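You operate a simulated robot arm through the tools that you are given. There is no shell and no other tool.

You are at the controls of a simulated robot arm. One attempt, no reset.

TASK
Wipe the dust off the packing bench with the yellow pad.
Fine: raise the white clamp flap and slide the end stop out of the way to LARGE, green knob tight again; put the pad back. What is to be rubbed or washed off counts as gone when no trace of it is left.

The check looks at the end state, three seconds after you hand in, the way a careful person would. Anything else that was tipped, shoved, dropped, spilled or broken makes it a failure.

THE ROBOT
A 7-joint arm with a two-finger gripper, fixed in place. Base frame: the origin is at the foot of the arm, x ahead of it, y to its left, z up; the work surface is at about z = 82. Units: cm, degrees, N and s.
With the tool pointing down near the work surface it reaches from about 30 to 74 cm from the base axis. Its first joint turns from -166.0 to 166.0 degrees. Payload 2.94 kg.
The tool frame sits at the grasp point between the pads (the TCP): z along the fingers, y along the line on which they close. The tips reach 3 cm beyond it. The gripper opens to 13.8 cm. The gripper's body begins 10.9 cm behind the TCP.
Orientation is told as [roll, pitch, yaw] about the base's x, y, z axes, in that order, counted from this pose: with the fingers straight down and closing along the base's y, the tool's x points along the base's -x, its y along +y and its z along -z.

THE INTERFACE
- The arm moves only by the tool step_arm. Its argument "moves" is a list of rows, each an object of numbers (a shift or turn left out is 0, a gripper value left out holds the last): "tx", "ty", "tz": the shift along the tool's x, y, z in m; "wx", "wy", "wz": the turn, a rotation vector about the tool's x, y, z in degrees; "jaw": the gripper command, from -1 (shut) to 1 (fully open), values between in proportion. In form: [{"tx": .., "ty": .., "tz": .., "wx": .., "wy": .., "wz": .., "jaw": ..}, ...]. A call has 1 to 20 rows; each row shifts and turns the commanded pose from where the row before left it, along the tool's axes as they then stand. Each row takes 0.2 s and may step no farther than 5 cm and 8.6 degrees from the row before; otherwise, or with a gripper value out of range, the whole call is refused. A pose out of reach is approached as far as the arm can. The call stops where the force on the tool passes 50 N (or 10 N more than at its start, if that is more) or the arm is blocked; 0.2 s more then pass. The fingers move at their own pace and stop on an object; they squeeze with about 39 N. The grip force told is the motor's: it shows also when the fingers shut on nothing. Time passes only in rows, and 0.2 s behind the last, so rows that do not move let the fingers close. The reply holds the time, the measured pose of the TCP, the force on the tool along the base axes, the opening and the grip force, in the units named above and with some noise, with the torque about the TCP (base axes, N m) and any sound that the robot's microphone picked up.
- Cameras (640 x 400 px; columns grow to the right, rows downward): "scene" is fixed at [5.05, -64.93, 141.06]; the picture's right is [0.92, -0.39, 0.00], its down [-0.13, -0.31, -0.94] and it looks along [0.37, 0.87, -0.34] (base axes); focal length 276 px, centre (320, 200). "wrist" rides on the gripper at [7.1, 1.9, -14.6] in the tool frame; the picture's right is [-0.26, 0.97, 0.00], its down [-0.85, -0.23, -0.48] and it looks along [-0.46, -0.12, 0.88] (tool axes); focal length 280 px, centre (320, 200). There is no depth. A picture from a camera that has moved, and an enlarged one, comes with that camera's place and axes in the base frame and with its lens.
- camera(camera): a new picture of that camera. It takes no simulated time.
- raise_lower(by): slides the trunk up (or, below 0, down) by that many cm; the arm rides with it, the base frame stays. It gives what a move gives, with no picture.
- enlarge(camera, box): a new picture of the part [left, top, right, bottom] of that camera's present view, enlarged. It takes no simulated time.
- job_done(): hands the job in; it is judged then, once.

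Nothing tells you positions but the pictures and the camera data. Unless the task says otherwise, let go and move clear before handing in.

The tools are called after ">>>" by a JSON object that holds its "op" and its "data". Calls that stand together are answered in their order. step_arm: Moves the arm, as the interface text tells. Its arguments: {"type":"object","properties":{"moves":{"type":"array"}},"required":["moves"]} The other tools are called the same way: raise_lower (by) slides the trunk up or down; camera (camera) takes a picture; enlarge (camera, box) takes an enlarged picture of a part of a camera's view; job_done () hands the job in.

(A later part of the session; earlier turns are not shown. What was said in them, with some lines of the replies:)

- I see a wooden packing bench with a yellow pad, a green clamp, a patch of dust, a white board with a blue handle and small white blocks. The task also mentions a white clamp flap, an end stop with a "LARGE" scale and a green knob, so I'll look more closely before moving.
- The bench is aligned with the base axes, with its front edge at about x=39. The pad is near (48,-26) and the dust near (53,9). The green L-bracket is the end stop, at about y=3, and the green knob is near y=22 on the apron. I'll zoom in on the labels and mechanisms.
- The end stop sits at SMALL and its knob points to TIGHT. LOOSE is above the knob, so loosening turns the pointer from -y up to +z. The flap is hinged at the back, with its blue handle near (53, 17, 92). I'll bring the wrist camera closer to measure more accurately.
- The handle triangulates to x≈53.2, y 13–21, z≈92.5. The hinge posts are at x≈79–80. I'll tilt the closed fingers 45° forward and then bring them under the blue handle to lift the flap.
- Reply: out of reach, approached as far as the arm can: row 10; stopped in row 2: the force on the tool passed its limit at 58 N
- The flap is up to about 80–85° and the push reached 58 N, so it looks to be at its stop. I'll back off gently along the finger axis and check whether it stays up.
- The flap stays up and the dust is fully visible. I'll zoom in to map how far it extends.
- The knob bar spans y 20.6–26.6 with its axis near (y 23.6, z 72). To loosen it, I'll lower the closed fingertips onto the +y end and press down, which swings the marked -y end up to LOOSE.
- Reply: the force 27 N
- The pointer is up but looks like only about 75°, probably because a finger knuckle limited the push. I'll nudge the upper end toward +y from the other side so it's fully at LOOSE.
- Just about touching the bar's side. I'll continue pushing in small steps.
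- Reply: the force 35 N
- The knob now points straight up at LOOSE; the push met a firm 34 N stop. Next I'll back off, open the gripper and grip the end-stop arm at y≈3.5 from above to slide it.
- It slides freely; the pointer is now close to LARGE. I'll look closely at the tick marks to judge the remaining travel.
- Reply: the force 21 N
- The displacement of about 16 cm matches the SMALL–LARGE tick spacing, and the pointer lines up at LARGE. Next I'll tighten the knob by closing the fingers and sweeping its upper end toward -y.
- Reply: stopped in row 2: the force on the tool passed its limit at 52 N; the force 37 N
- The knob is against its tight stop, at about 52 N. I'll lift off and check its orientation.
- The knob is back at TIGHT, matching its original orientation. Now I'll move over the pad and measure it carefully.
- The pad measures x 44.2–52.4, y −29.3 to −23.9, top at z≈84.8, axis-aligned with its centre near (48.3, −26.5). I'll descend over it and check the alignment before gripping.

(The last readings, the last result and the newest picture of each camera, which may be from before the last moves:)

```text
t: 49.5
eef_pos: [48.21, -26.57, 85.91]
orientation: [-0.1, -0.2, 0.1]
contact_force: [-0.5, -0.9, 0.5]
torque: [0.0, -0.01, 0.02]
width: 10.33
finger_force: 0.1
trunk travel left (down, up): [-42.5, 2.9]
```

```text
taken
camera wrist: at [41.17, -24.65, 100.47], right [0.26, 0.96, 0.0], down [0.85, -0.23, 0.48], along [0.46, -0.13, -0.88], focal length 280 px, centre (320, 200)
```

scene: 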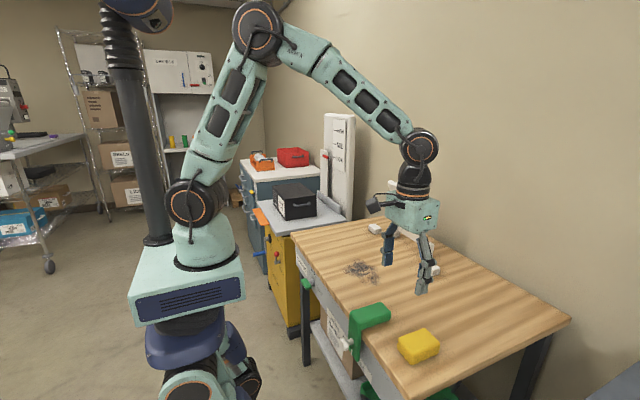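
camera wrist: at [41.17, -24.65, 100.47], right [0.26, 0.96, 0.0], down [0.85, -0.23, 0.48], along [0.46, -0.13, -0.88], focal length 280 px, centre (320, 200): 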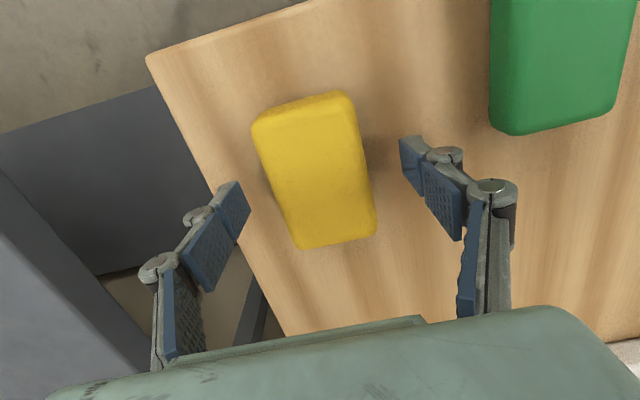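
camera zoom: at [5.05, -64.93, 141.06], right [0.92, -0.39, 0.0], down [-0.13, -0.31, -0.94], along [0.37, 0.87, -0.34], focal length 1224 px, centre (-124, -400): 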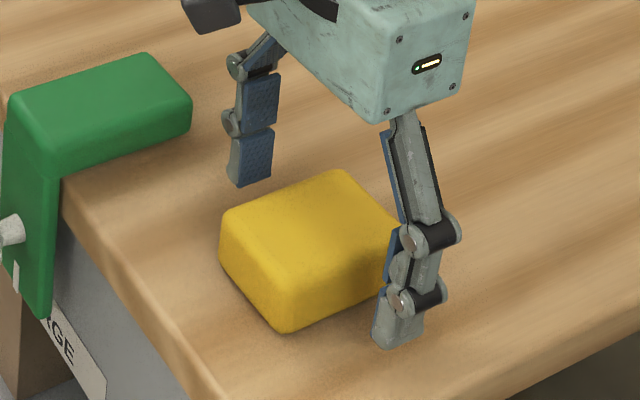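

>>> {"op": "step_arm", "data": {"moves": [{"jaw": -1}, {"jaw": -1}, {"jaw": -1}, {"jaw": -1}, {"jaw": -1}]}}

>>> {"op": "enlarge", "data": {"camera": "scene", "box": [370, 290, 470, 380]}}

>>> {"op": "camera", "data": {"camera": "wrist"}}

```text
t: 50.7
eef_pos: [48.18, -26.59, 85.89]
orientation: [-0.1, -0.3, 0.1]
contact_force: [0.6, 0.2, 0.4]
torque: [-0.04, 0.02, 0.0]
width: 5.65
finger_force: 38.5
trunk travel left (down, up): [-42.5, 2.9]
```

```text
4.44 times, centred on (420, 335) of scene
camera zoom: at [5.05, -64.93, 141.06], right [0.92, -0.39, 0.0], down [-0.13, -0.31, -0.94], along [0.37, 0.87, -0.34], focal length 1224 px, centre (-124, -400)
```

zoom: 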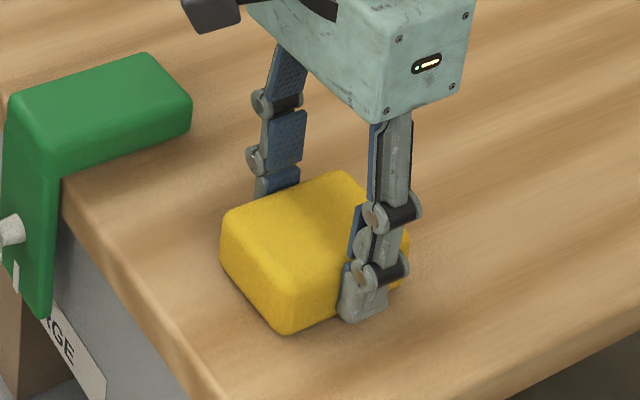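

```text
taken
camera wrist: at [41.16, -24.64, 100.49], right [0.26, 0.96, 0.0], down [0.85, -0.23, 0.48], along [0.46, -0.13, -0.88], focal length 280 px, centre (320, 200)
```

wrist: 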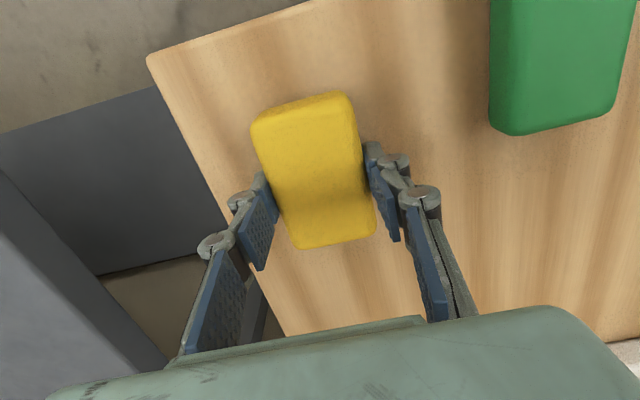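

The pad is held. I'll lift it over the end stop and carry it to the clean side of the dust.

>>> {"op": "step_arm", "data": {"moves": [{"tz": -0.03}, {"tz": -0.03}, {"tz": -0.03}, {"tx": -0.0145, "ty": 0.0377}, {"tx": -0.0145, "ty": 0.0377}, {"tx": -0.0145, "ty": 0.0377}, {"tx": -0.0145, "ty": 0.0377}, {"tx": -0.0145, "ty": 0.0377}, {"tx": -0.0145, "ty": 0.0377}, {"tz": 0.03}, {"tz": 0.03}, {"tz": 0.022}]}}

>>> {"op": "camera", "data": {"camera": "wrist"}}

>>> {"op": "enlarge", "data": {"camera": "scene", "box": [320, 180, 480, 300]}}

```text
t: 53.3
eef_pos: [56.92, -4.01, 86.72]
orientation: [0.0, -0.1, 0.0]
contact_force: [-0.3, -0.6, -0.3]
torque: [0.01, 0.0, 0.03]
width: 5.67
finger_force: 38.4
trunk travel left (down, up): [-42.5, 2.9]
```

```text
taken
camera wrist: at [49.8, -2.05, 101.31], right [0.26, 0.96, 0.0], down [0.85, -0.23, 0.48], along [0.46, -0.13, -0.88], focal length 280 px, centre (320, 200)
```

wrist: 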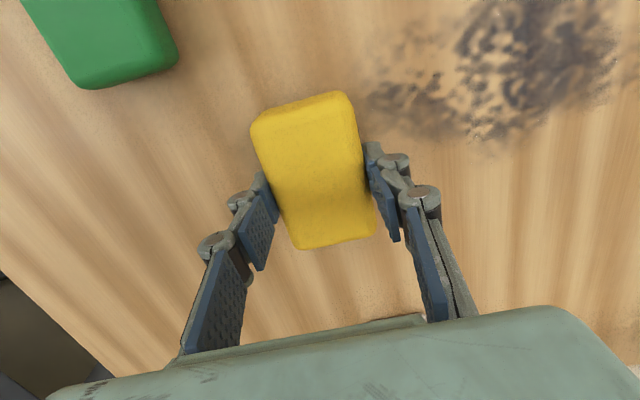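

```text
3.33 times, centred on (400, 240) of scene
camera zoom: at [5.05, -64.93, 141.06], right [0.92, -0.39, 0.0], down [-0.13, -0.31, -0.94], along [0.37, 0.87, -0.34], focal length 918 px, centre (53, 67)
```

zoom: 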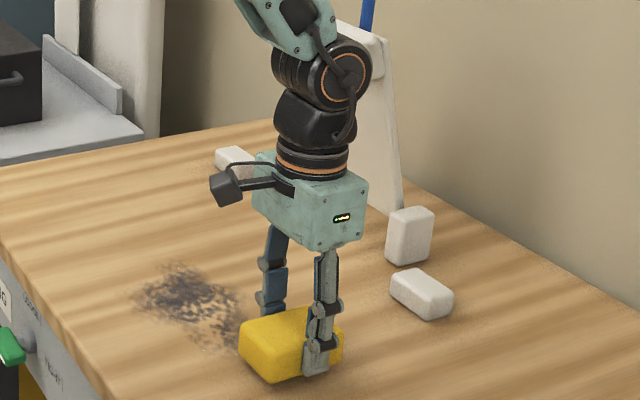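

>>> {"op": "step_arm", "data": {"moves": [{"tz": 0.005}, {"tz": 0.004}]}}

```text
t: 53.9
eef_pos: [56.98, -3.89, 85.86]
orientation: [-0.1, -0.2, 0.1]
contact_force: [-1.0, 0.0, 4.5]
torque: [-0.08, 0.26, -0.04]
width: 5.65
finger_force: 39.0
trunk travel left (down, up): [-42.5, 2.9]
```

>>> {"op": "step_arm", "data": {"moves": [{"tz": 0.0015}, {"ty": 0.015}, {"ty": 0.02}, {"ty": 0.02}, {"ty": 0.02}, {"ty": 0.02}, {"ty": 0.02}, {"ty": 0.02}]}}

>>> {"op": "camera", "data": {"camera": "wrist"}}

>>> {"op": "enlarge", "data": {"camera": "scene", "box": [320, 180, 480, 300]}}

```text
t: 55.7
eef_pos: [56.77, 9.45, 85.81]
orientation: [0.0, -0.3, -0.1]
contact_force: [0.3, -5.4, 24.6]
torque: [-0.32, 0.07, 0.06]
width: 5.68
finger_force: 39.4
trunk travel left (down, up): [-42.5, 2.9]
```

```text
taken
camera wrist: at [49.7, 11.35, 100.43], right [0.26, 0.96, 0.0], down [0.85, -0.23, 0.48], along [0.46, -0.13, -0.88], focal length 280 px, centre (320, 200)
```

wrist: 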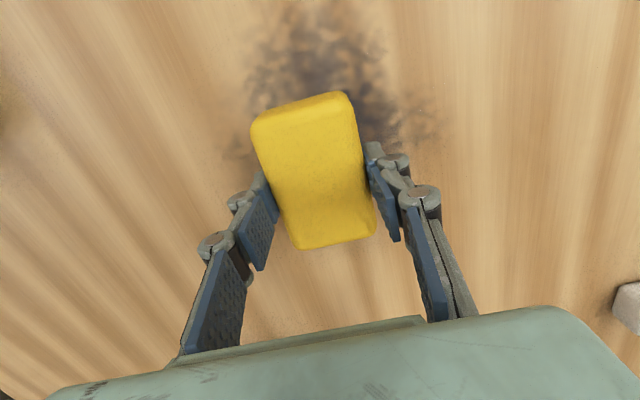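

```text
3.33 times, centred on (400, 240) of scene
camera zoom: at [5.05, -64.93, 141.06], right [0.92, -0.39, 0.0], down [-0.13, -0.31, -0.94], along [0.37, 0.87, -0.34], focal length 918 px, centre (53, 67)
```

zoom: 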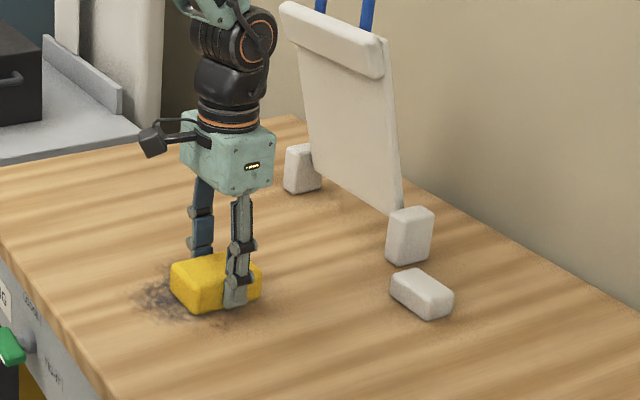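

>>> {"op": "step_arm", "data": {"moves": [{"ty": 0.02}, {"ty": 0.02}, {"ty": 0.02}, {"ty": 0.02}, {"ty": 0.02}, {"ty": 0.02}, {"ty": -0.02}, {"ty": -0.02}, {"ty": -0.02}, {"ty": -0.02}, {"ty": -0.02}, {"ty": -0.02}, {"ty": -0.02}, {"ty": -0.02}, {"ty": -0.02}, {"ty": -0.02}, {"ty": -0.02}, {"ty": -0.02}, {"ty": -0.015}]}}

>>> {"op": "camera", "data": {"camera": "wrist"}}

>>> {"op": "enlarge", "data": {"camera": "scene", "box": [320, 180, 480, 300]}}

```text
t: 59.7
eef_pos: [56.73, -3.91, 85.72]
orientation: [0.0, -0.3, -0.1]
contact_force: [-0.4, 6.1, 23.0]
torque: [0.32, -0.02, -0.08]
width: 5.65
finger_force: 38.3
trunk travel left (down, up): [-42.5, 2.9]
```

```text
taken
camera wrist: at [49.68, -2.09, 100.37], right [0.26, 0.96, 0.0], down [0.85, -0.23, 0.48], along [0.46, -0.13, -0.88], focal length 280 px, centre (320, 200)
```

wrist: 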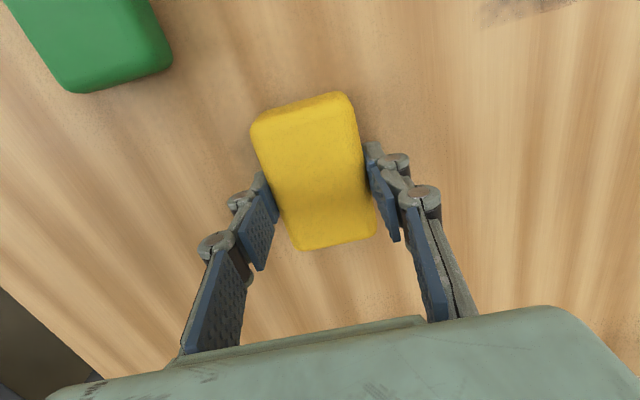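

```text
3.33 times, centred on (400, 240) of scene
camera zoom: at [5.05, -64.93, 141.06], right [0.92, -0.39, 0.0], down [-0.13, -0.31, -0.94], along [0.37, 0.87, -0.34], focal length 918 px, centre (53, 67)
```

zoom: 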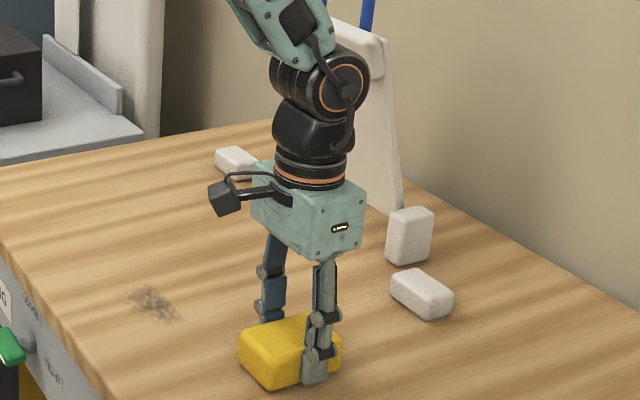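

Very effective: one strip remains near the front. I'll shift toward the robot and wipe that strip too.

>>> {"op": "step_arm", "data": {"moves": [{"tx": 0.016, "ty": 0.002}, {"tx": 0.016}, {"tx": 0.016}, {"tx": 0.014}, {"ty": 0.02}, {"ty": 0.02}, {"ty": 0.02}, {"ty": 0.02}, {"ty": 0.02}, {"ty": 0.02}, {"ty": 0.02}, {"ty": 0.02}, {"ty": 0.02}, {"ty": 0.02}, {"ty": 0.02}, {"ty": 0.02}]}}

>>> {"op": "camera", "data": {"camera": "wrist"}}

>>> {"op": "enlarge", "data": {"camera": "scene", "box": [320, 180, 480, 300]}}

```text
t: 63.1
eef_pos: [50.68, 20.29, 85.74]
orientation: [0.0, -0.1, -0.1]
contact_force: [0.1, -1.8, 13.1]
torque: [-0.14, 0.03, 0.13]
width: 5.68
finger_force: 39.0
trunk travel left (down, up): [-42.5, 2.9]
```

```text
taken
camera wrist: at [43.57, 22.2, 100.31], right [0.26, 0.96, 0.0], down [0.85, -0.23, 0.48], along [0.46, -0.12, -0.88], focal length 280 px, centre (320, 200)
```

wrist: 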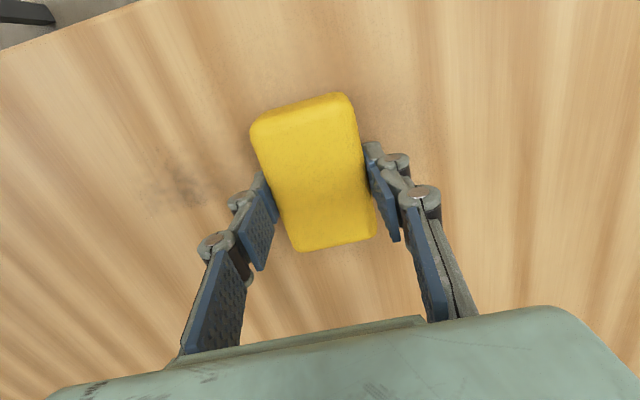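

```text
3.33 times, centred on (400, 240) of scene
camera zoom: at [5.05, -64.93, 141.06], right [0.92, -0.39, 0.0], down [-0.13, -0.31, -0.94], along [0.37, 0.87, -0.34], focal length 918 px, centre (53, 67)
```

zoom: 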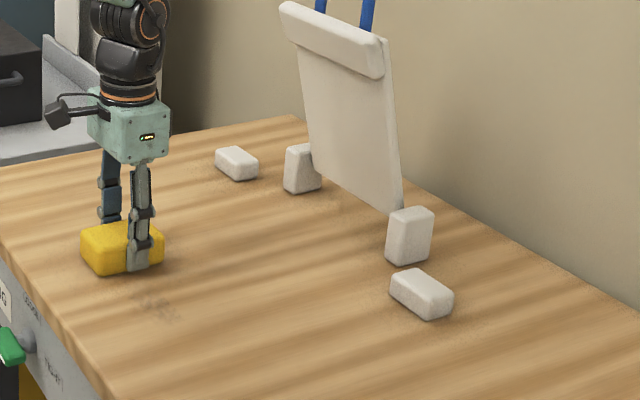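

>>> {"op": "step_arm", "data": {"moves": [{"tx": 0.014}, {"ty": -0.02}, {"ty": -0.02}, {"ty": -0.02}, {"ty": -0.02}, {"ty": -0.02}, {"ty": -0.02}, {"ty": -0.02}, {"ty": -0.02}, {"ty": -0.02}, {"ty": -0.02}, {"ty": -0.02}, {"tx": -0.01}, {"tx": -0.014}, {"ty": 0.0}]}}

>>> {"op": "step_arm", "data": {"moves": [{"ty": 0.02}, {"ty": 0.02}, {"ty": 0.02}, {"ty": 0.02}, {"ty": 0.02}, {"ty": 0.02}, {"ty": 0.02}, {"ty": 0.02}, {"ty": 0.02}, {"ty": 0.02}, {"ty": 0.02}, {"ty": 0.005}, {"tx": -0.015}, {"tx": -0.015}]}}

>>> {"op": "camera", "data": {"camera": "wrist"}}

>>> {"op": "enlarge", "data": {"camera": "scene", "box": [320, 180, 480, 300]}}

```text
t: 66.3
eef_pos: [51.76, -1.82, 85.62]
orientation: [-0.1, -0.1, -0.2]
contact_force: [-2.4, -1.1, 9.5]
torque: [-0.04, 0.01, 0.0]
width: 5.69
finger_force: 38.8
trunk travel left (down, up): [-42.5, 2.9]
```

```text
t: 69.3
eef_pos: [54.87, 20.67, 85.71]
orientation: [0.0, -0.2, -0.1]
contact_force: [-0.3, 0.2, 3.0]
torque: [0.0, 0.05, -0.06]
width: 5.64
finger_force: 39.2
trunk travel left (down, up): [-42.5, 2.9]
```

```text
taken
camera wrist: at [47.7, 22.63, 100.29], right [0.26, 0.96, 0.0], down [0.85, -0.23, 0.48], along [0.46, -0.13, -0.88], focal length 280 px, centre (320, 200)
```

wrist: 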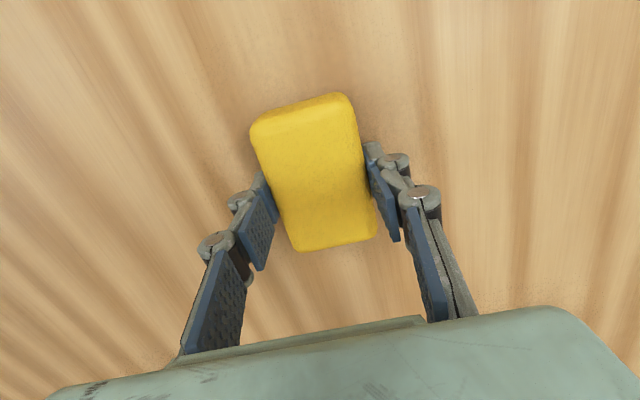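

```text
3.33 times, centred on (400, 240) of scene
camera zoom: at [5.05, -64.93, 141.06], right [0.92, -0.39, 0.0], down [-0.13, -0.31, -0.94], along [0.37, 0.87, -0.34], focal length 918 px, centre (53, 67)
```

zoom: 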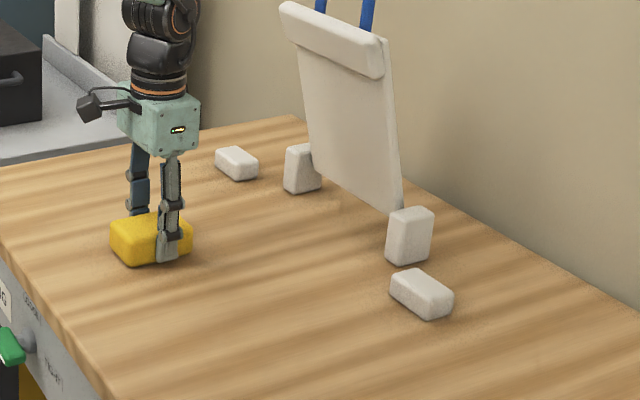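

Looks clean already. To be sure no faint trace remains, I'll press slightly more and repeat overlapping passes over the whole patch.

>>> {"op": "step_arm", "data": {"moves": [{"tz": 0.0015, "tx": -0.012}, {"tx": -0.012}, {"ty": -0.02}, {"ty": -0.02}, {"ty": -0.02}, {"ty": -0.02}, {"ty": -0.02}, {"ty": -0.02}, {"ty": -0.02}, {"ty": -0.02}, {"ty": -0.02}, {"ty": -0.02}, {"ty": -0.02}, {"ty": -0.02}, {"tx": -0.015}, {"tx": -0.015}]}}

>>> {"op": "step_arm", "data": {"moves": [{"ty": 0.02}, {"ty": 0.02}, {"ty": 0.02}, {"ty": 0.02}, {"ty": 0.02}, {"ty": 0.02}, {"ty": 0.02}, {"ty": 0.02}, {"ty": 0.02}, {"ty": 0.02}, {"ty": 0.02}, {"ty": 0.02}, {"tx": 0.02}, {"tx": 0.02}, {"tx": 0.02}]}}

>>> {"op": "step_arm", "data": {"moves": [{"ty": -0.02}, {"ty": -0.02}, {"ty": -0.02}, {"ty": -0.02}, {"ty": -0.02}, {"ty": -0.02}, {"ty": -0.02}, {"ty": -0.02}, {"ty": -0.02}, {"ty": -0.02}, {"ty": -0.02}, {"ty": -0.02}, {"tx": 0.02}, {"tx": 0.015}]}}

>>> {"op": "camera", "data": {"camera": "wrist"}}

```text
t: 72.7
eef_pos: [60.15, -3.49, 85.69]
orientation: [0.0, -0.2, -0.2]
contact_force: [-3.4, -1.4, 10.9]
torque: [0.01, -0.1, -0.02]
width: 5.66
finger_force: 38.7
trunk travel left (down, up): [-42.5, 2.9]
```

```text
t: 75.9
eef_pos: [54.22, 20.65, 85.59]
orientation: [0.1, -0.5, 0.0]
contact_force: [4.9, 1.0, 21.9]
torque: [-0.06, 0.09, 0.04]
width: 5.7
finger_force: 39.3
trunk travel left (down, up): [-42.5, 2.9]
```

```text
t: 78.9
eef_pos: [50.58, -3.28, 85.48]
orientation: [-0.1, -0.2, -0.1]
contact_force: [5.1, -0.9, 18.0]
torque: [0.0, 0.1, 0.01]
width: 5.68
finger_force: 39.3
trunk travel left (down, up): [-42.5, 2.9]
```

```text
taken
camera wrist: at [43.48, -1.45, 100.17], right [0.26, 0.96, 0.0], down [0.85, -0.23, 0.48], along [0.46, -0.13, -0.88], focal length 280 px, centre (320, 200)
```

wrist: 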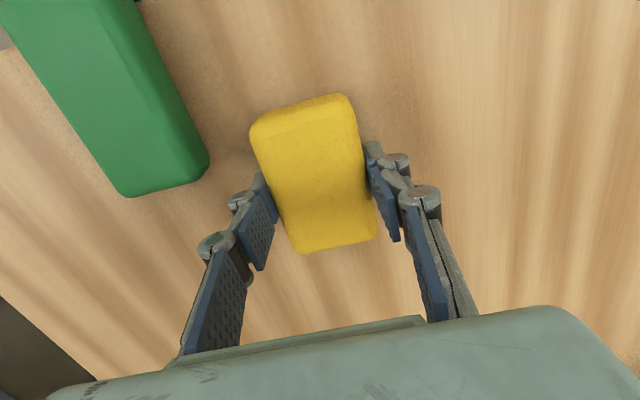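

>>> {"op": "step_arm", "data": {"moves": [{"ty": 0.02}, {"ty": 0.02}, {"ty": 0.02}, {"ty": 0.02}, {"ty": 0.02}, {"ty": 0.02}, {"ty": 0.02}, {"ty": 0.02}, {"ty": 0.02}, {"ty": 0.02}, {"ty": 0.02}, {"ty": 0.02}, {"tx": 0.015}, {"tx": 0.01}]}}

>>> {"op": "step_arm", "data": {"moves": [{"ty": -0.02}, {"ty": -0.02}, {"ty": -0.02}, {"ty": -0.02}, {"ty": -0.02}, {"ty": -0.02}, {"ty": -0.02}, {"ty": -0.02}, {"ty": -0.02}, {"ty": -0.02}, {"ty": -0.02}, {"tz": -0.03}, {"tz": -0.04}, {"tz": -0.04}]}}

>>> {"op": "camera", "data": {"camera": "wrist"}}

>>> {"op": "camera", "data": {"camera": "scene"}}

>>> {"op": "enlarge", "data": {"camera": "scene", "box": [310, 230, 430, 310]}}

```text
t: 81.9
eef_pos: [48.32, 20.65, 85.61]
orientation: [0.1, -0.3, 0.1]
contact_force: [5.9, 1.8, 17.6]
torque: [-0.07, 0.06, 0.02]
width: 5.67
finger_force: 39.2
trunk travel left (down, up): [-42.5, 2.9]
```

```text
t: 84.9
eef_pos: [48.0, -1.4, 96.51]
orientation: [0.0, -0.2, 0.0]
contact_force: [0.7, -0.3, -1.3]
torque: [0.0, -0.03, 0.02]
width: 5.67
finger_force: 38.9
trunk travel left (down, up): [-42.5, 2.9]
```

```text
taken
camera wrist: at [40.94, 0.6, 111.1], right [0.26, 0.96, 0.0], down [0.85, -0.23, 0.48], along [0.46, -0.13, -0.88], focal length 280 px, centre (320, 200)
```

wrist: 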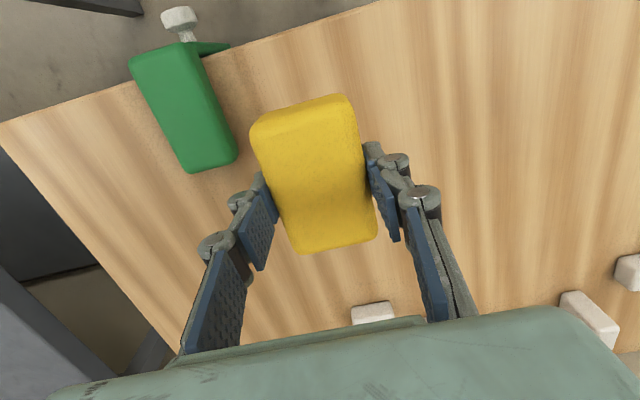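

```text
taken
```

scene: 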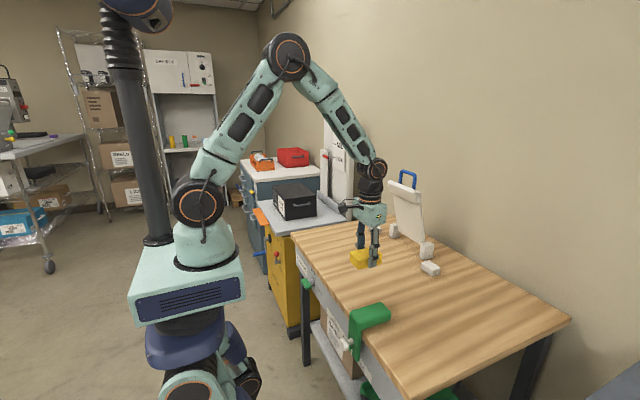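

```text
5.00 times, centred on (370, 270) of scene
camera zoom: at [5.05, -64.93, 141.06], right [0.92, -0.39, 0.0], down [-0.13, -0.31, -0.94], along [0.37, 0.87, -0.34], focal length 1378 px, centre (70, -150)
```

zoom: 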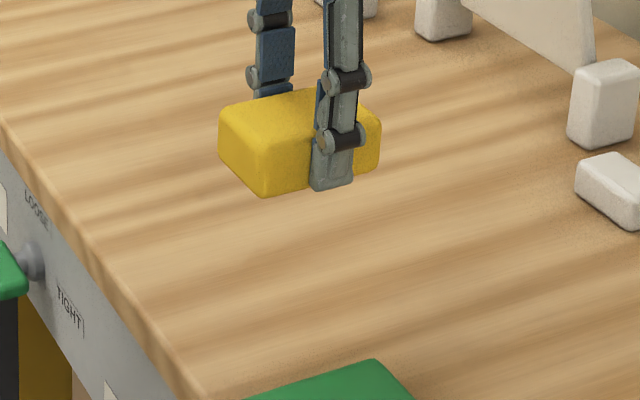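

>>> {"op": "step_arm", "data": {"moves": [{"tx": -0.0003, "ty": -0.036}, {"tx": -0.0003, "ty": -0.036}, {"tx": -0.0003, "ty": -0.036}, {"tx": -0.0003, "ty": -0.036}, {"tx": -0.0003, "ty": -0.036}, {"tx": -0.0003, "ty": -0.036}, {"tx": -0.0003, "ty": -0.036}, {"ty": 0.0}]}}

>>> {"op": "enlarge", "data": {"camera": "scene", "box": [310, 220, 430, 310]}}

>>> {"op": "enlarge", "data": {"camera": "scene", "box": [330, 240, 400, 290]}}

>>> {"op": "camera", "data": {"camera": "wrist"}}

```text
t: 86.7
eef_pos: [48.52, -26.5, 96.52]
orientation: [0.0, -0.2, 0.0]
contact_force: [0.3, -0.1, -0.6]
torque: [-0.01, -0.03, 0.0]
width: 5.68
finger_force: 38.9
trunk travel left (down, up): [-42.5, 2.9]
```

```text
4.44 times, centred on (370, 265) of scene
camera zoom: at [5.05, -64.93, 141.06], right [0.92, -0.39, 0.0], down [-0.13, -0.31, -0.94], along [0.37, 0.87, -0.34], focal length 1224 px, centre (98, -89)
```

zoom: 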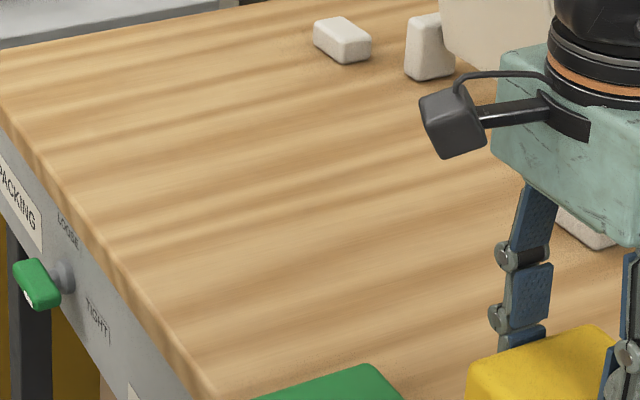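

```text
8.00 times, centred on (365, 265) of scene
camera zoom: at [5.05, -64.93, 141.06], right [0.92, -0.39, 0.0], down [-0.13, -0.31, -0.94], along [0.37, 0.87, -0.34], focal length 2204 px, centre (-40, -320)
```

zoom: 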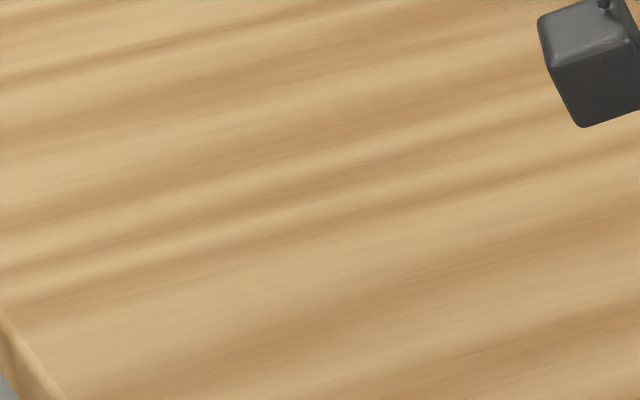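

```text
taken
camera wrist: at [41.26, -24.6, 111.07], right [0.26, 0.96, 0.0], down [0.85, -0.23, 0.48], along [0.46, -0.13, -0.88], focal length 280 px, centre (320, 200)
```

wrist: 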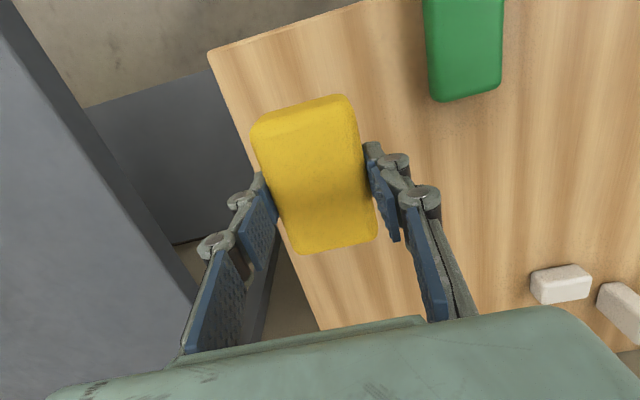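

The bench is clean. I'll set the pad back down exactly where it was.

>>> {"op": "step_arm", "data": {"moves": [{"tx": 0.003, "ty": -0.001, "tz": 0.03}, {"tz": 0.03}, {"tz": 0.03}, {"tz": 0.012}, {"tz": 0.004}]}}

>>> {"op": "enlarge", "data": {"camera": "scene", "box": [370, 290, 470, 380]}}

```text
t: 87.9
eef_pos: [47.98, -26.61, 85.86]
orientation: [-0.1, -0.1, -0.1]
contact_force: [0.0, -0.6, -1.5]
torque: [0.0, 0.02, 0.0]
width: 5.67
finger_force: 38.4
trunk travel left (down, up): [-42.5, 2.9]
```

```text
4.44 times, centred on (420, 335) of scene
camera zoom: at [5.05, -64.93, 141.06], right [0.92, -0.39, 0.0], down [-0.13, -0.31, -0.94], along [0.37, 0.87, -0.34], focal length 1224 px, centre (-124, -400)
```

zoom: 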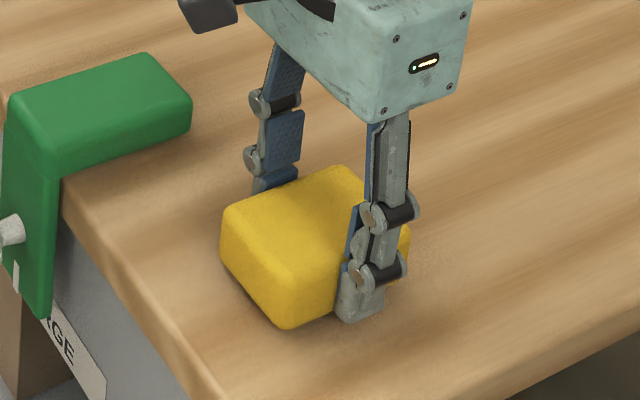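

>>> {"op": "step_arm", "data": {"moves": [{"tx": -0.0015, "tz": 0.002}, {"tz": 0.0015}]}}

```text
t: 88.5
eef_pos: [48.17, -26.51, 85.59]
orientation: [-0.1, -0.1, -0.1]
contact_force: [-0.2, -0.3, -0.8]
torque: [0.03, -0.02, -0.01]
width: 5.64
finger_force: 39.0
trunk travel left (down, up): [-42.5, 2.9]
```

>>> {"op": "step_arm", "data": {"moves": [{"tz": 0.001}, {"tz": 0.001}]}}

>>> {"op": "enlarge", "data": {"camera": "scene", "box": [370, 290, 470, 380]}}

```text
t: 89.1
eef_pos: [48.26, -26.59, 85.57]
orientation: [-0.1, -0.3, -0.1]
contact_force: [-1.4, 0.4, 13.6]
torque: [0.19, 0.41, -0.02]
width: 5.67
finger_force: 39.1
trunk travel left (down, up): [-42.5, 2.9]
```

```text
4.44 times, centred on (420, 335) of scene
camera zoom: at [5.05, -64.93, 141.06], right [0.92, -0.39, 0.0], down [-0.13, -0.31, -0.94], along [0.37, 0.87, -0.34], focal length 1224 px, centre (-124, -400)
```

zoom: 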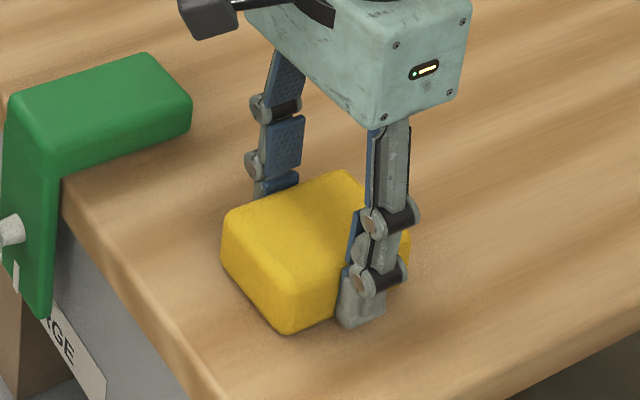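

The pad is firmly on the bench, so I'll release it, rise clear and back away.

>>> {"op": "step_arm", "data": {"moves": [{"jaw": 0.4}, {"jaw": 0.4}, {"jaw": 0.4}, {"tz": -0.02}, {"tz": -0.04}, {"tz": -0.04}, {"tz": -0.04}, {"tz": -0.04}, {"tz": -0.04}, {"tx": 0.03, "ty": 0.02, "tz": -0.02}, {"tx": 0.03, "ty": 0.03}, {"tx": 0.02, "ty": 0.03}]}}

>>> {"op": "camera", "data": {"camera": "scene"}}

>>> {"op": "camera", "data": {"camera": "wrist"}}

>>> {"op": "enlarge", "data": {"camera": "scene", "box": [280, 200, 480, 330]}}

>>> {"op": "enlarge", "data": {"camera": "scene", "box": [330, 290, 470, 390]}}

```text
t: 91.7
eef_pos: [40.15, -18.43, 109.43]
orientation: [-0.2, -0.1, 0.0]
contact_force: [-0.7, -0.5, 0.1]
torque: [0.0, 0.02, -0.02]
width: 9.65
finger_force: 0.0
trunk travel left (down, up): [-42.5, 2.9]
```

```text
taken
```

scene: 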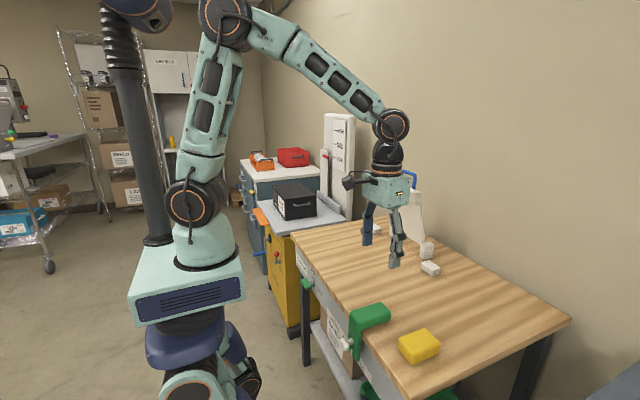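

```text
taken
camera wrist: at [32.99, -16.54, 124.0], right [0.26, 0.96, 0.0], down [0.85, -0.23, 0.48], along [0.46, -0.13, -0.88], focal length 280 px, centre (320, 200)
```

wrist: 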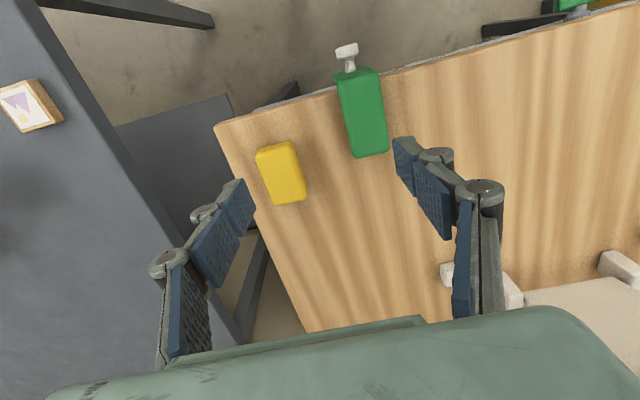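

```text
3.08 times, centred on (380, 265) of scene
camera zoom: at [5.05, -64.93, 141.06], right [0.92, -0.39, 0.0], down [-0.13, -0.31, -0.94], along [0.37, 0.87, -0.34], focal length 848 px, centre (135, 0)
```

zoom: 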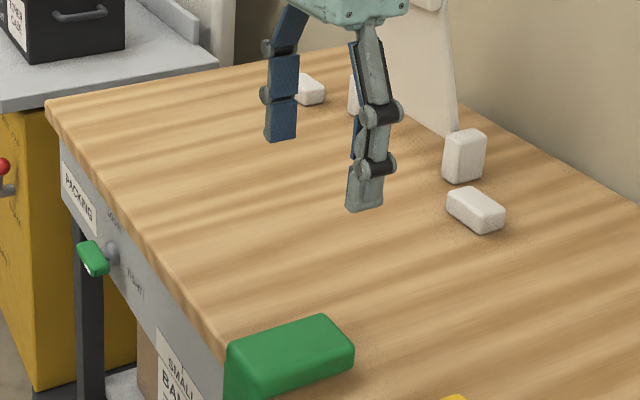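

```text
4.00 times, centred on (400, 340) of scene
camera zoom: at [5.05, -64.93, 141.06], right [0.92, -0.39, 0.0], down [-0.13, -0.31, -0.94], along [0.37, 0.87, -0.34], focal length 1102 px, centre (0, -360)
```

zoom: 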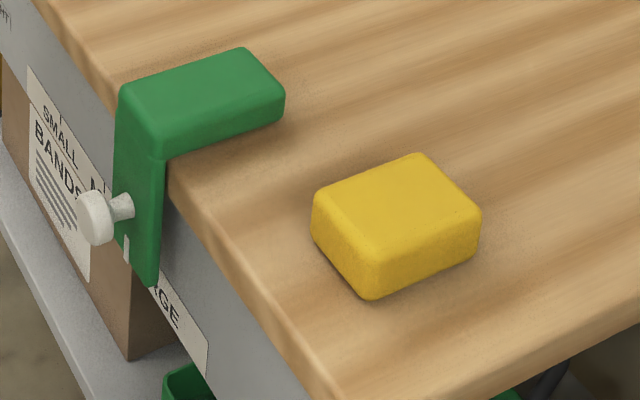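

The pad is back in place. I'll retreat to the start area so I can see the whole scene unobstructed and check everything.

>>> {"op": "step_arm", "data": {"moves": [{"tz": -0.04, "tx": 0.01}, {"tz": -0.04, "tx": 0.01}, {"tz": -0.04, "ty": 0.02}, {"tz": -0.04, "ty": 0.02}, {"tz": -0.04, "ty": 0.02}, {"tz": -0.03, "ty": 0.02}]}}

>>> {"op": "camera", "data": {"camera": "scene"}}

>>> {"op": "camera", "data": {"camera": "wrist"}}

>>> {"op": "enlarge", "data": {"camera": "scene", "box": [280, 160, 480, 300]}}

>>> {"op": "enlarge", "data": {"camera": "scene", "box": [330, 235, 430, 300]}}

>>> {"op": "enlarge", "data": {"camera": "wrist", "box": [320, 40, 520, 180]}}

```text
t: 93.1
eef_pos: [38.06, -10.36, 132.46]
orientation: [-0.1, -0.1, -0.2]
contact_force: [-0.5, 0.8, -0.9]
torque: [-0.03, 0.04, 0.01]
width: 9.66
finger_force: 0.2
trunk travel left (down, up): [-42.5, 2.9]
```

```text
taken
```

scene: 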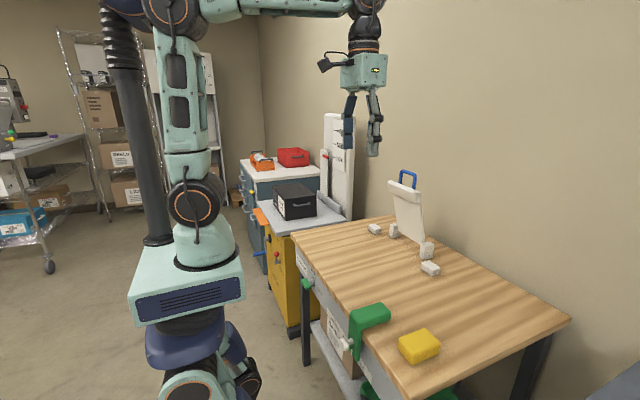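

```text
taken
camera wrist: at [30.93, -8.5, 147.01], right [0.26, 0.96, 0.0], down [0.85, -0.23, 0.48], along [0.46, -0.13, -0.88], focal length 280 px, centre (320, 200)
```

wrist: 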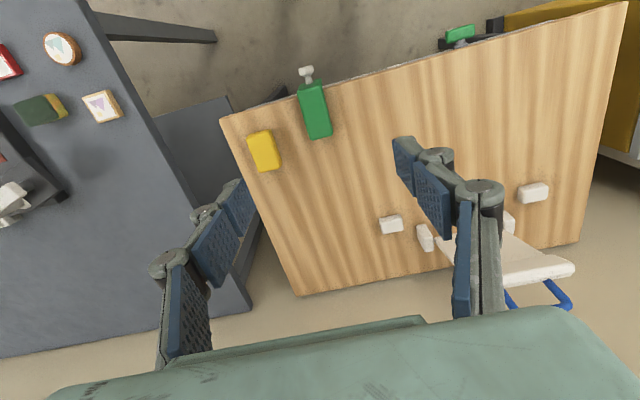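

```text
2.86 times, centred on (380, 230) of scene
camera zoom: at [5.05, -64.93, 141.06], right [0.92, -0.39, 0.0], down [-0.13, -0.31, -0.94], along [0.37, 0.87, -0.34], focal length 787 px, centre (149, 114)
```

zoom: 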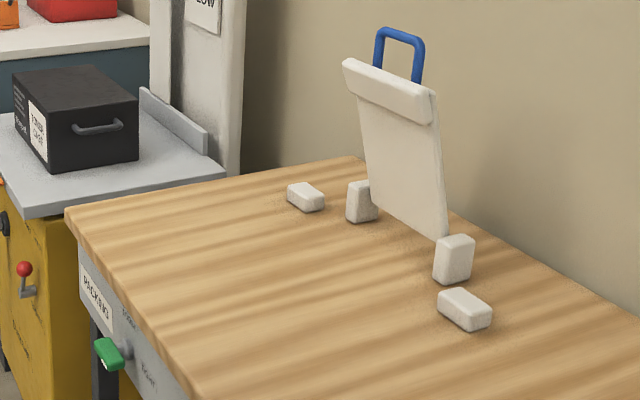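

```text
6.15 times, centred on (380, 268) of scene
camera zoom: at [5.05, -64.93, 141.06], right [0.92, -0.39, 0.0], down [-0.13, -0.31, -0.94], along [0.37, 0.87, -0.34], focal length 1696 px, centre (-49, -215)
```

zoom: 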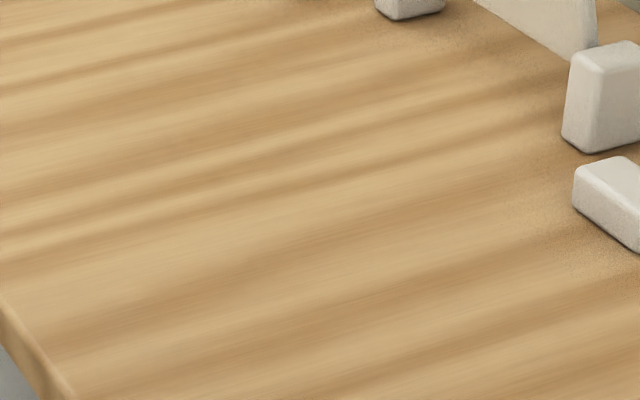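

```text
2.86 times, centred on (420, 110) of wrist
camera zoom: at [30.93, -8.5, 147.01], right [0.26, 0.96, 0.0], down [0.85, -0.23, 0.48], along [0.46, -0.13, -0.88], focal length 801 px, centre (34, 457)
```

zoom: 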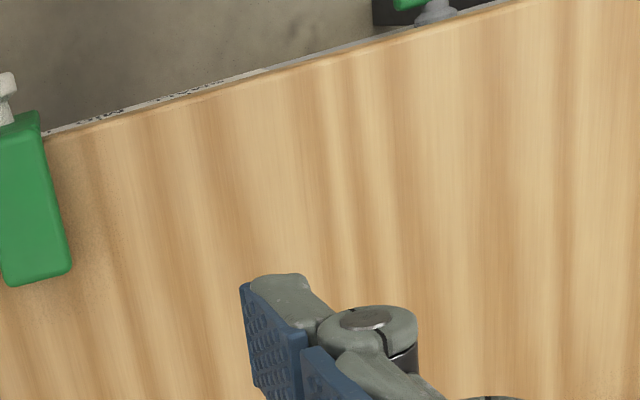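

Everything looks right. I'll take one close-up of the wiped area for faint residue before handing in.

>>> {"op": "step_arm", "data": {"moves": [{"ty": 0.04, "tz": 0.02}, {"ty": 0.04, "tz": 0.03}, {"ty": 0.04, "tz": 0.03}, {"ty": 0.04, "tz": 0.03}, {"ty": 0.03, "tz": 0.03, "tx": 0.01}, {"tz": 0.03, "tx": 0.01}, {"tz": 0.03, "tx": 0.01}]}}

>>> {"op": "camera", "data": {"camera": "wrist"}}

>>> {"op": "enlarge", "data": {"camera": "wrist", "box": [220, 60, 420, 200]}}

>>> {"op": "enlarge", "data": {"camera": "scene", "box": [335, 245, 395, 285]}}

```text
t: 94.7
eef_pos: [35.29, 8.38, 112.2]
orientation: [0.0, -0.2, -0.1]
contact_force: [0.3, -0.7, -0.7]
torque: [-0.01, 0.01, 0.0]
width: 9.64
finger_force: 0.1
trunk travel left (down, up): [-42.5, 2.9]
```

```text
taken
camera wrist: at [28.18, 10.34, 126.85], right [0.26, 0.96, 0.0], down [0.85, -0.23, 0.48], along [0.46, -0.13, -0.88], focal length 280 px, centre (320, 200)
```

wrist: 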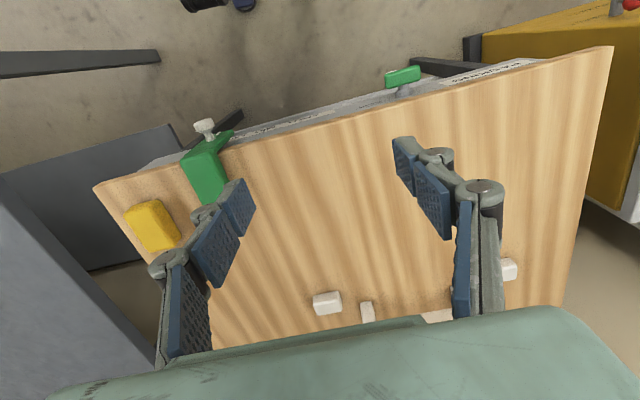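

```text
2.86 times, centred on (320, 130) of wrist
camera zoom: at [28.18, 10.34, 126.85], right [0.26, 0.96, 0.0], down [0.85, -0.23, 0.48], along [0.46, -0.13, -0.88], focal length 801 px, centre (320, 400)
```

zoom: 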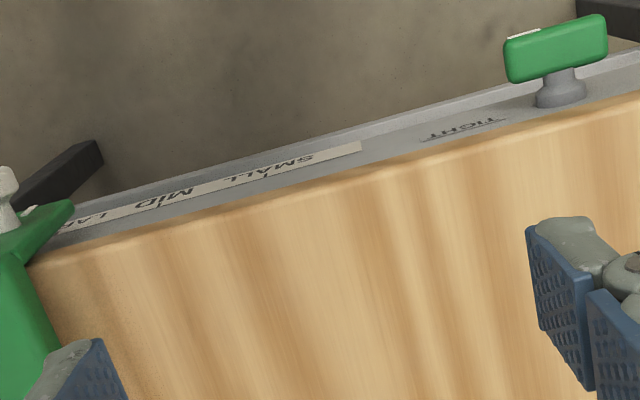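

```text
10.00 times, centred on (365, 265) of scene
camera zoom: at [5.05, -64.93, 141.06], right [0.92, -0.39, 0.0], down [-0.13, -0.31, -0.94], along [0.37, 0.87, -0.34], focal length 2755 px, centre (-130, -450)
```

zoom: 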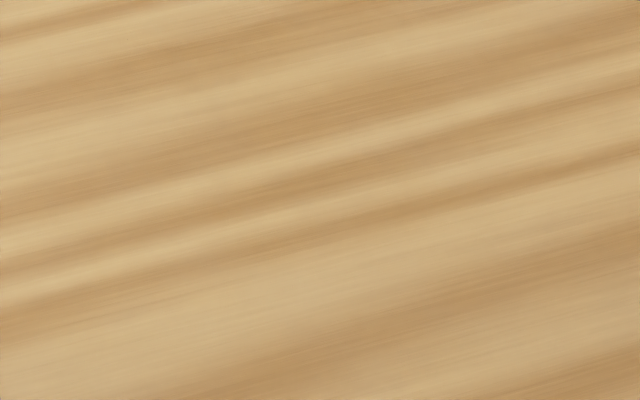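

>>> {"op": "enlarge", "data": {"camera": "wrist", "box": [240, 120, 430, 300]}}

>>> {"op": "enlarge", "data": {"camera": "wrist", "box": [140, 90, 260, 200]}}

```text
2.22 times, centred on (335, 210) of wrist
camera zoom: at [28.18, 10.34, 126.85], right [0.26, 0.96, 0.0], down [0.85, -0.23, 0.48], along [0.46, -0.13, -0.88], focal length 623 px, centre (287, 178)
```

zoom: 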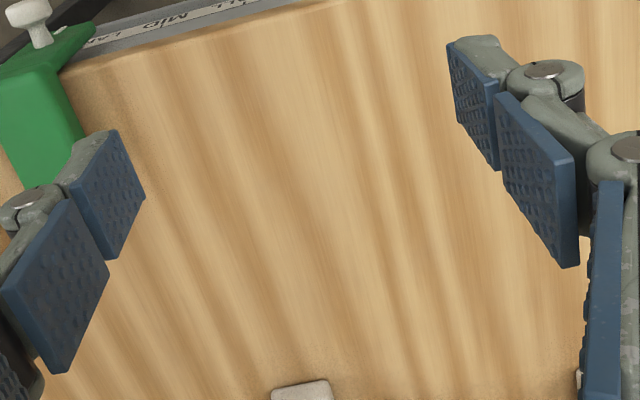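

```text
3.64 times, centred on (200, 145) of wrist
camera zoom: at [28.18, 10.34, 126.85], right [0.26, 0.96, 0.0], down [0.85, -0.23, 0.48], along [0.46, -0.13, -0.88], focal length 1020 px, centre (756, 400)
```

zoom: 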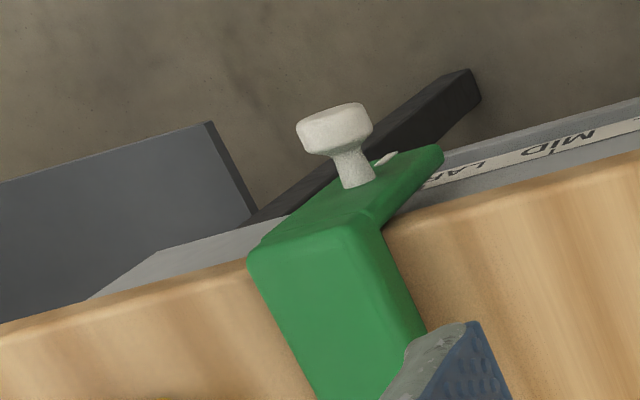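

The dust is gone with no trace in any close-up. The flap stands up, the stop is at LARGE with the knob at TIGHT, the pad is back in its place, and the gripper is clear of everything. I'm handing in.

>>> {"op": "job_done", "data": {}}

```text
The job is handed in.
```

The packing bench is wiped: no trace of dust shows in close-ups from either camera. I've handed the job in, but no result came back.

- **Flap:** the white clamp flap is raised to its stop, close to upright, and stayed up when I let go.
- **End stop:** it slid about 16 cm, which matches the SMALL-to-LARGE spacing. The bracket hides the LARGE mark itself, so I judged the alignment by measurement rather than by seeing the two marks meet.
- **Green knob:** I turned it to LOOSE for the slide and back to TIGHT until it stopped. It sits as it did at the start.
- **Pad:** it is back where it was; its corner matches the first picture.

I saw nothing else moved, tipped or knocked. The gripper is empty and clear of the bench.
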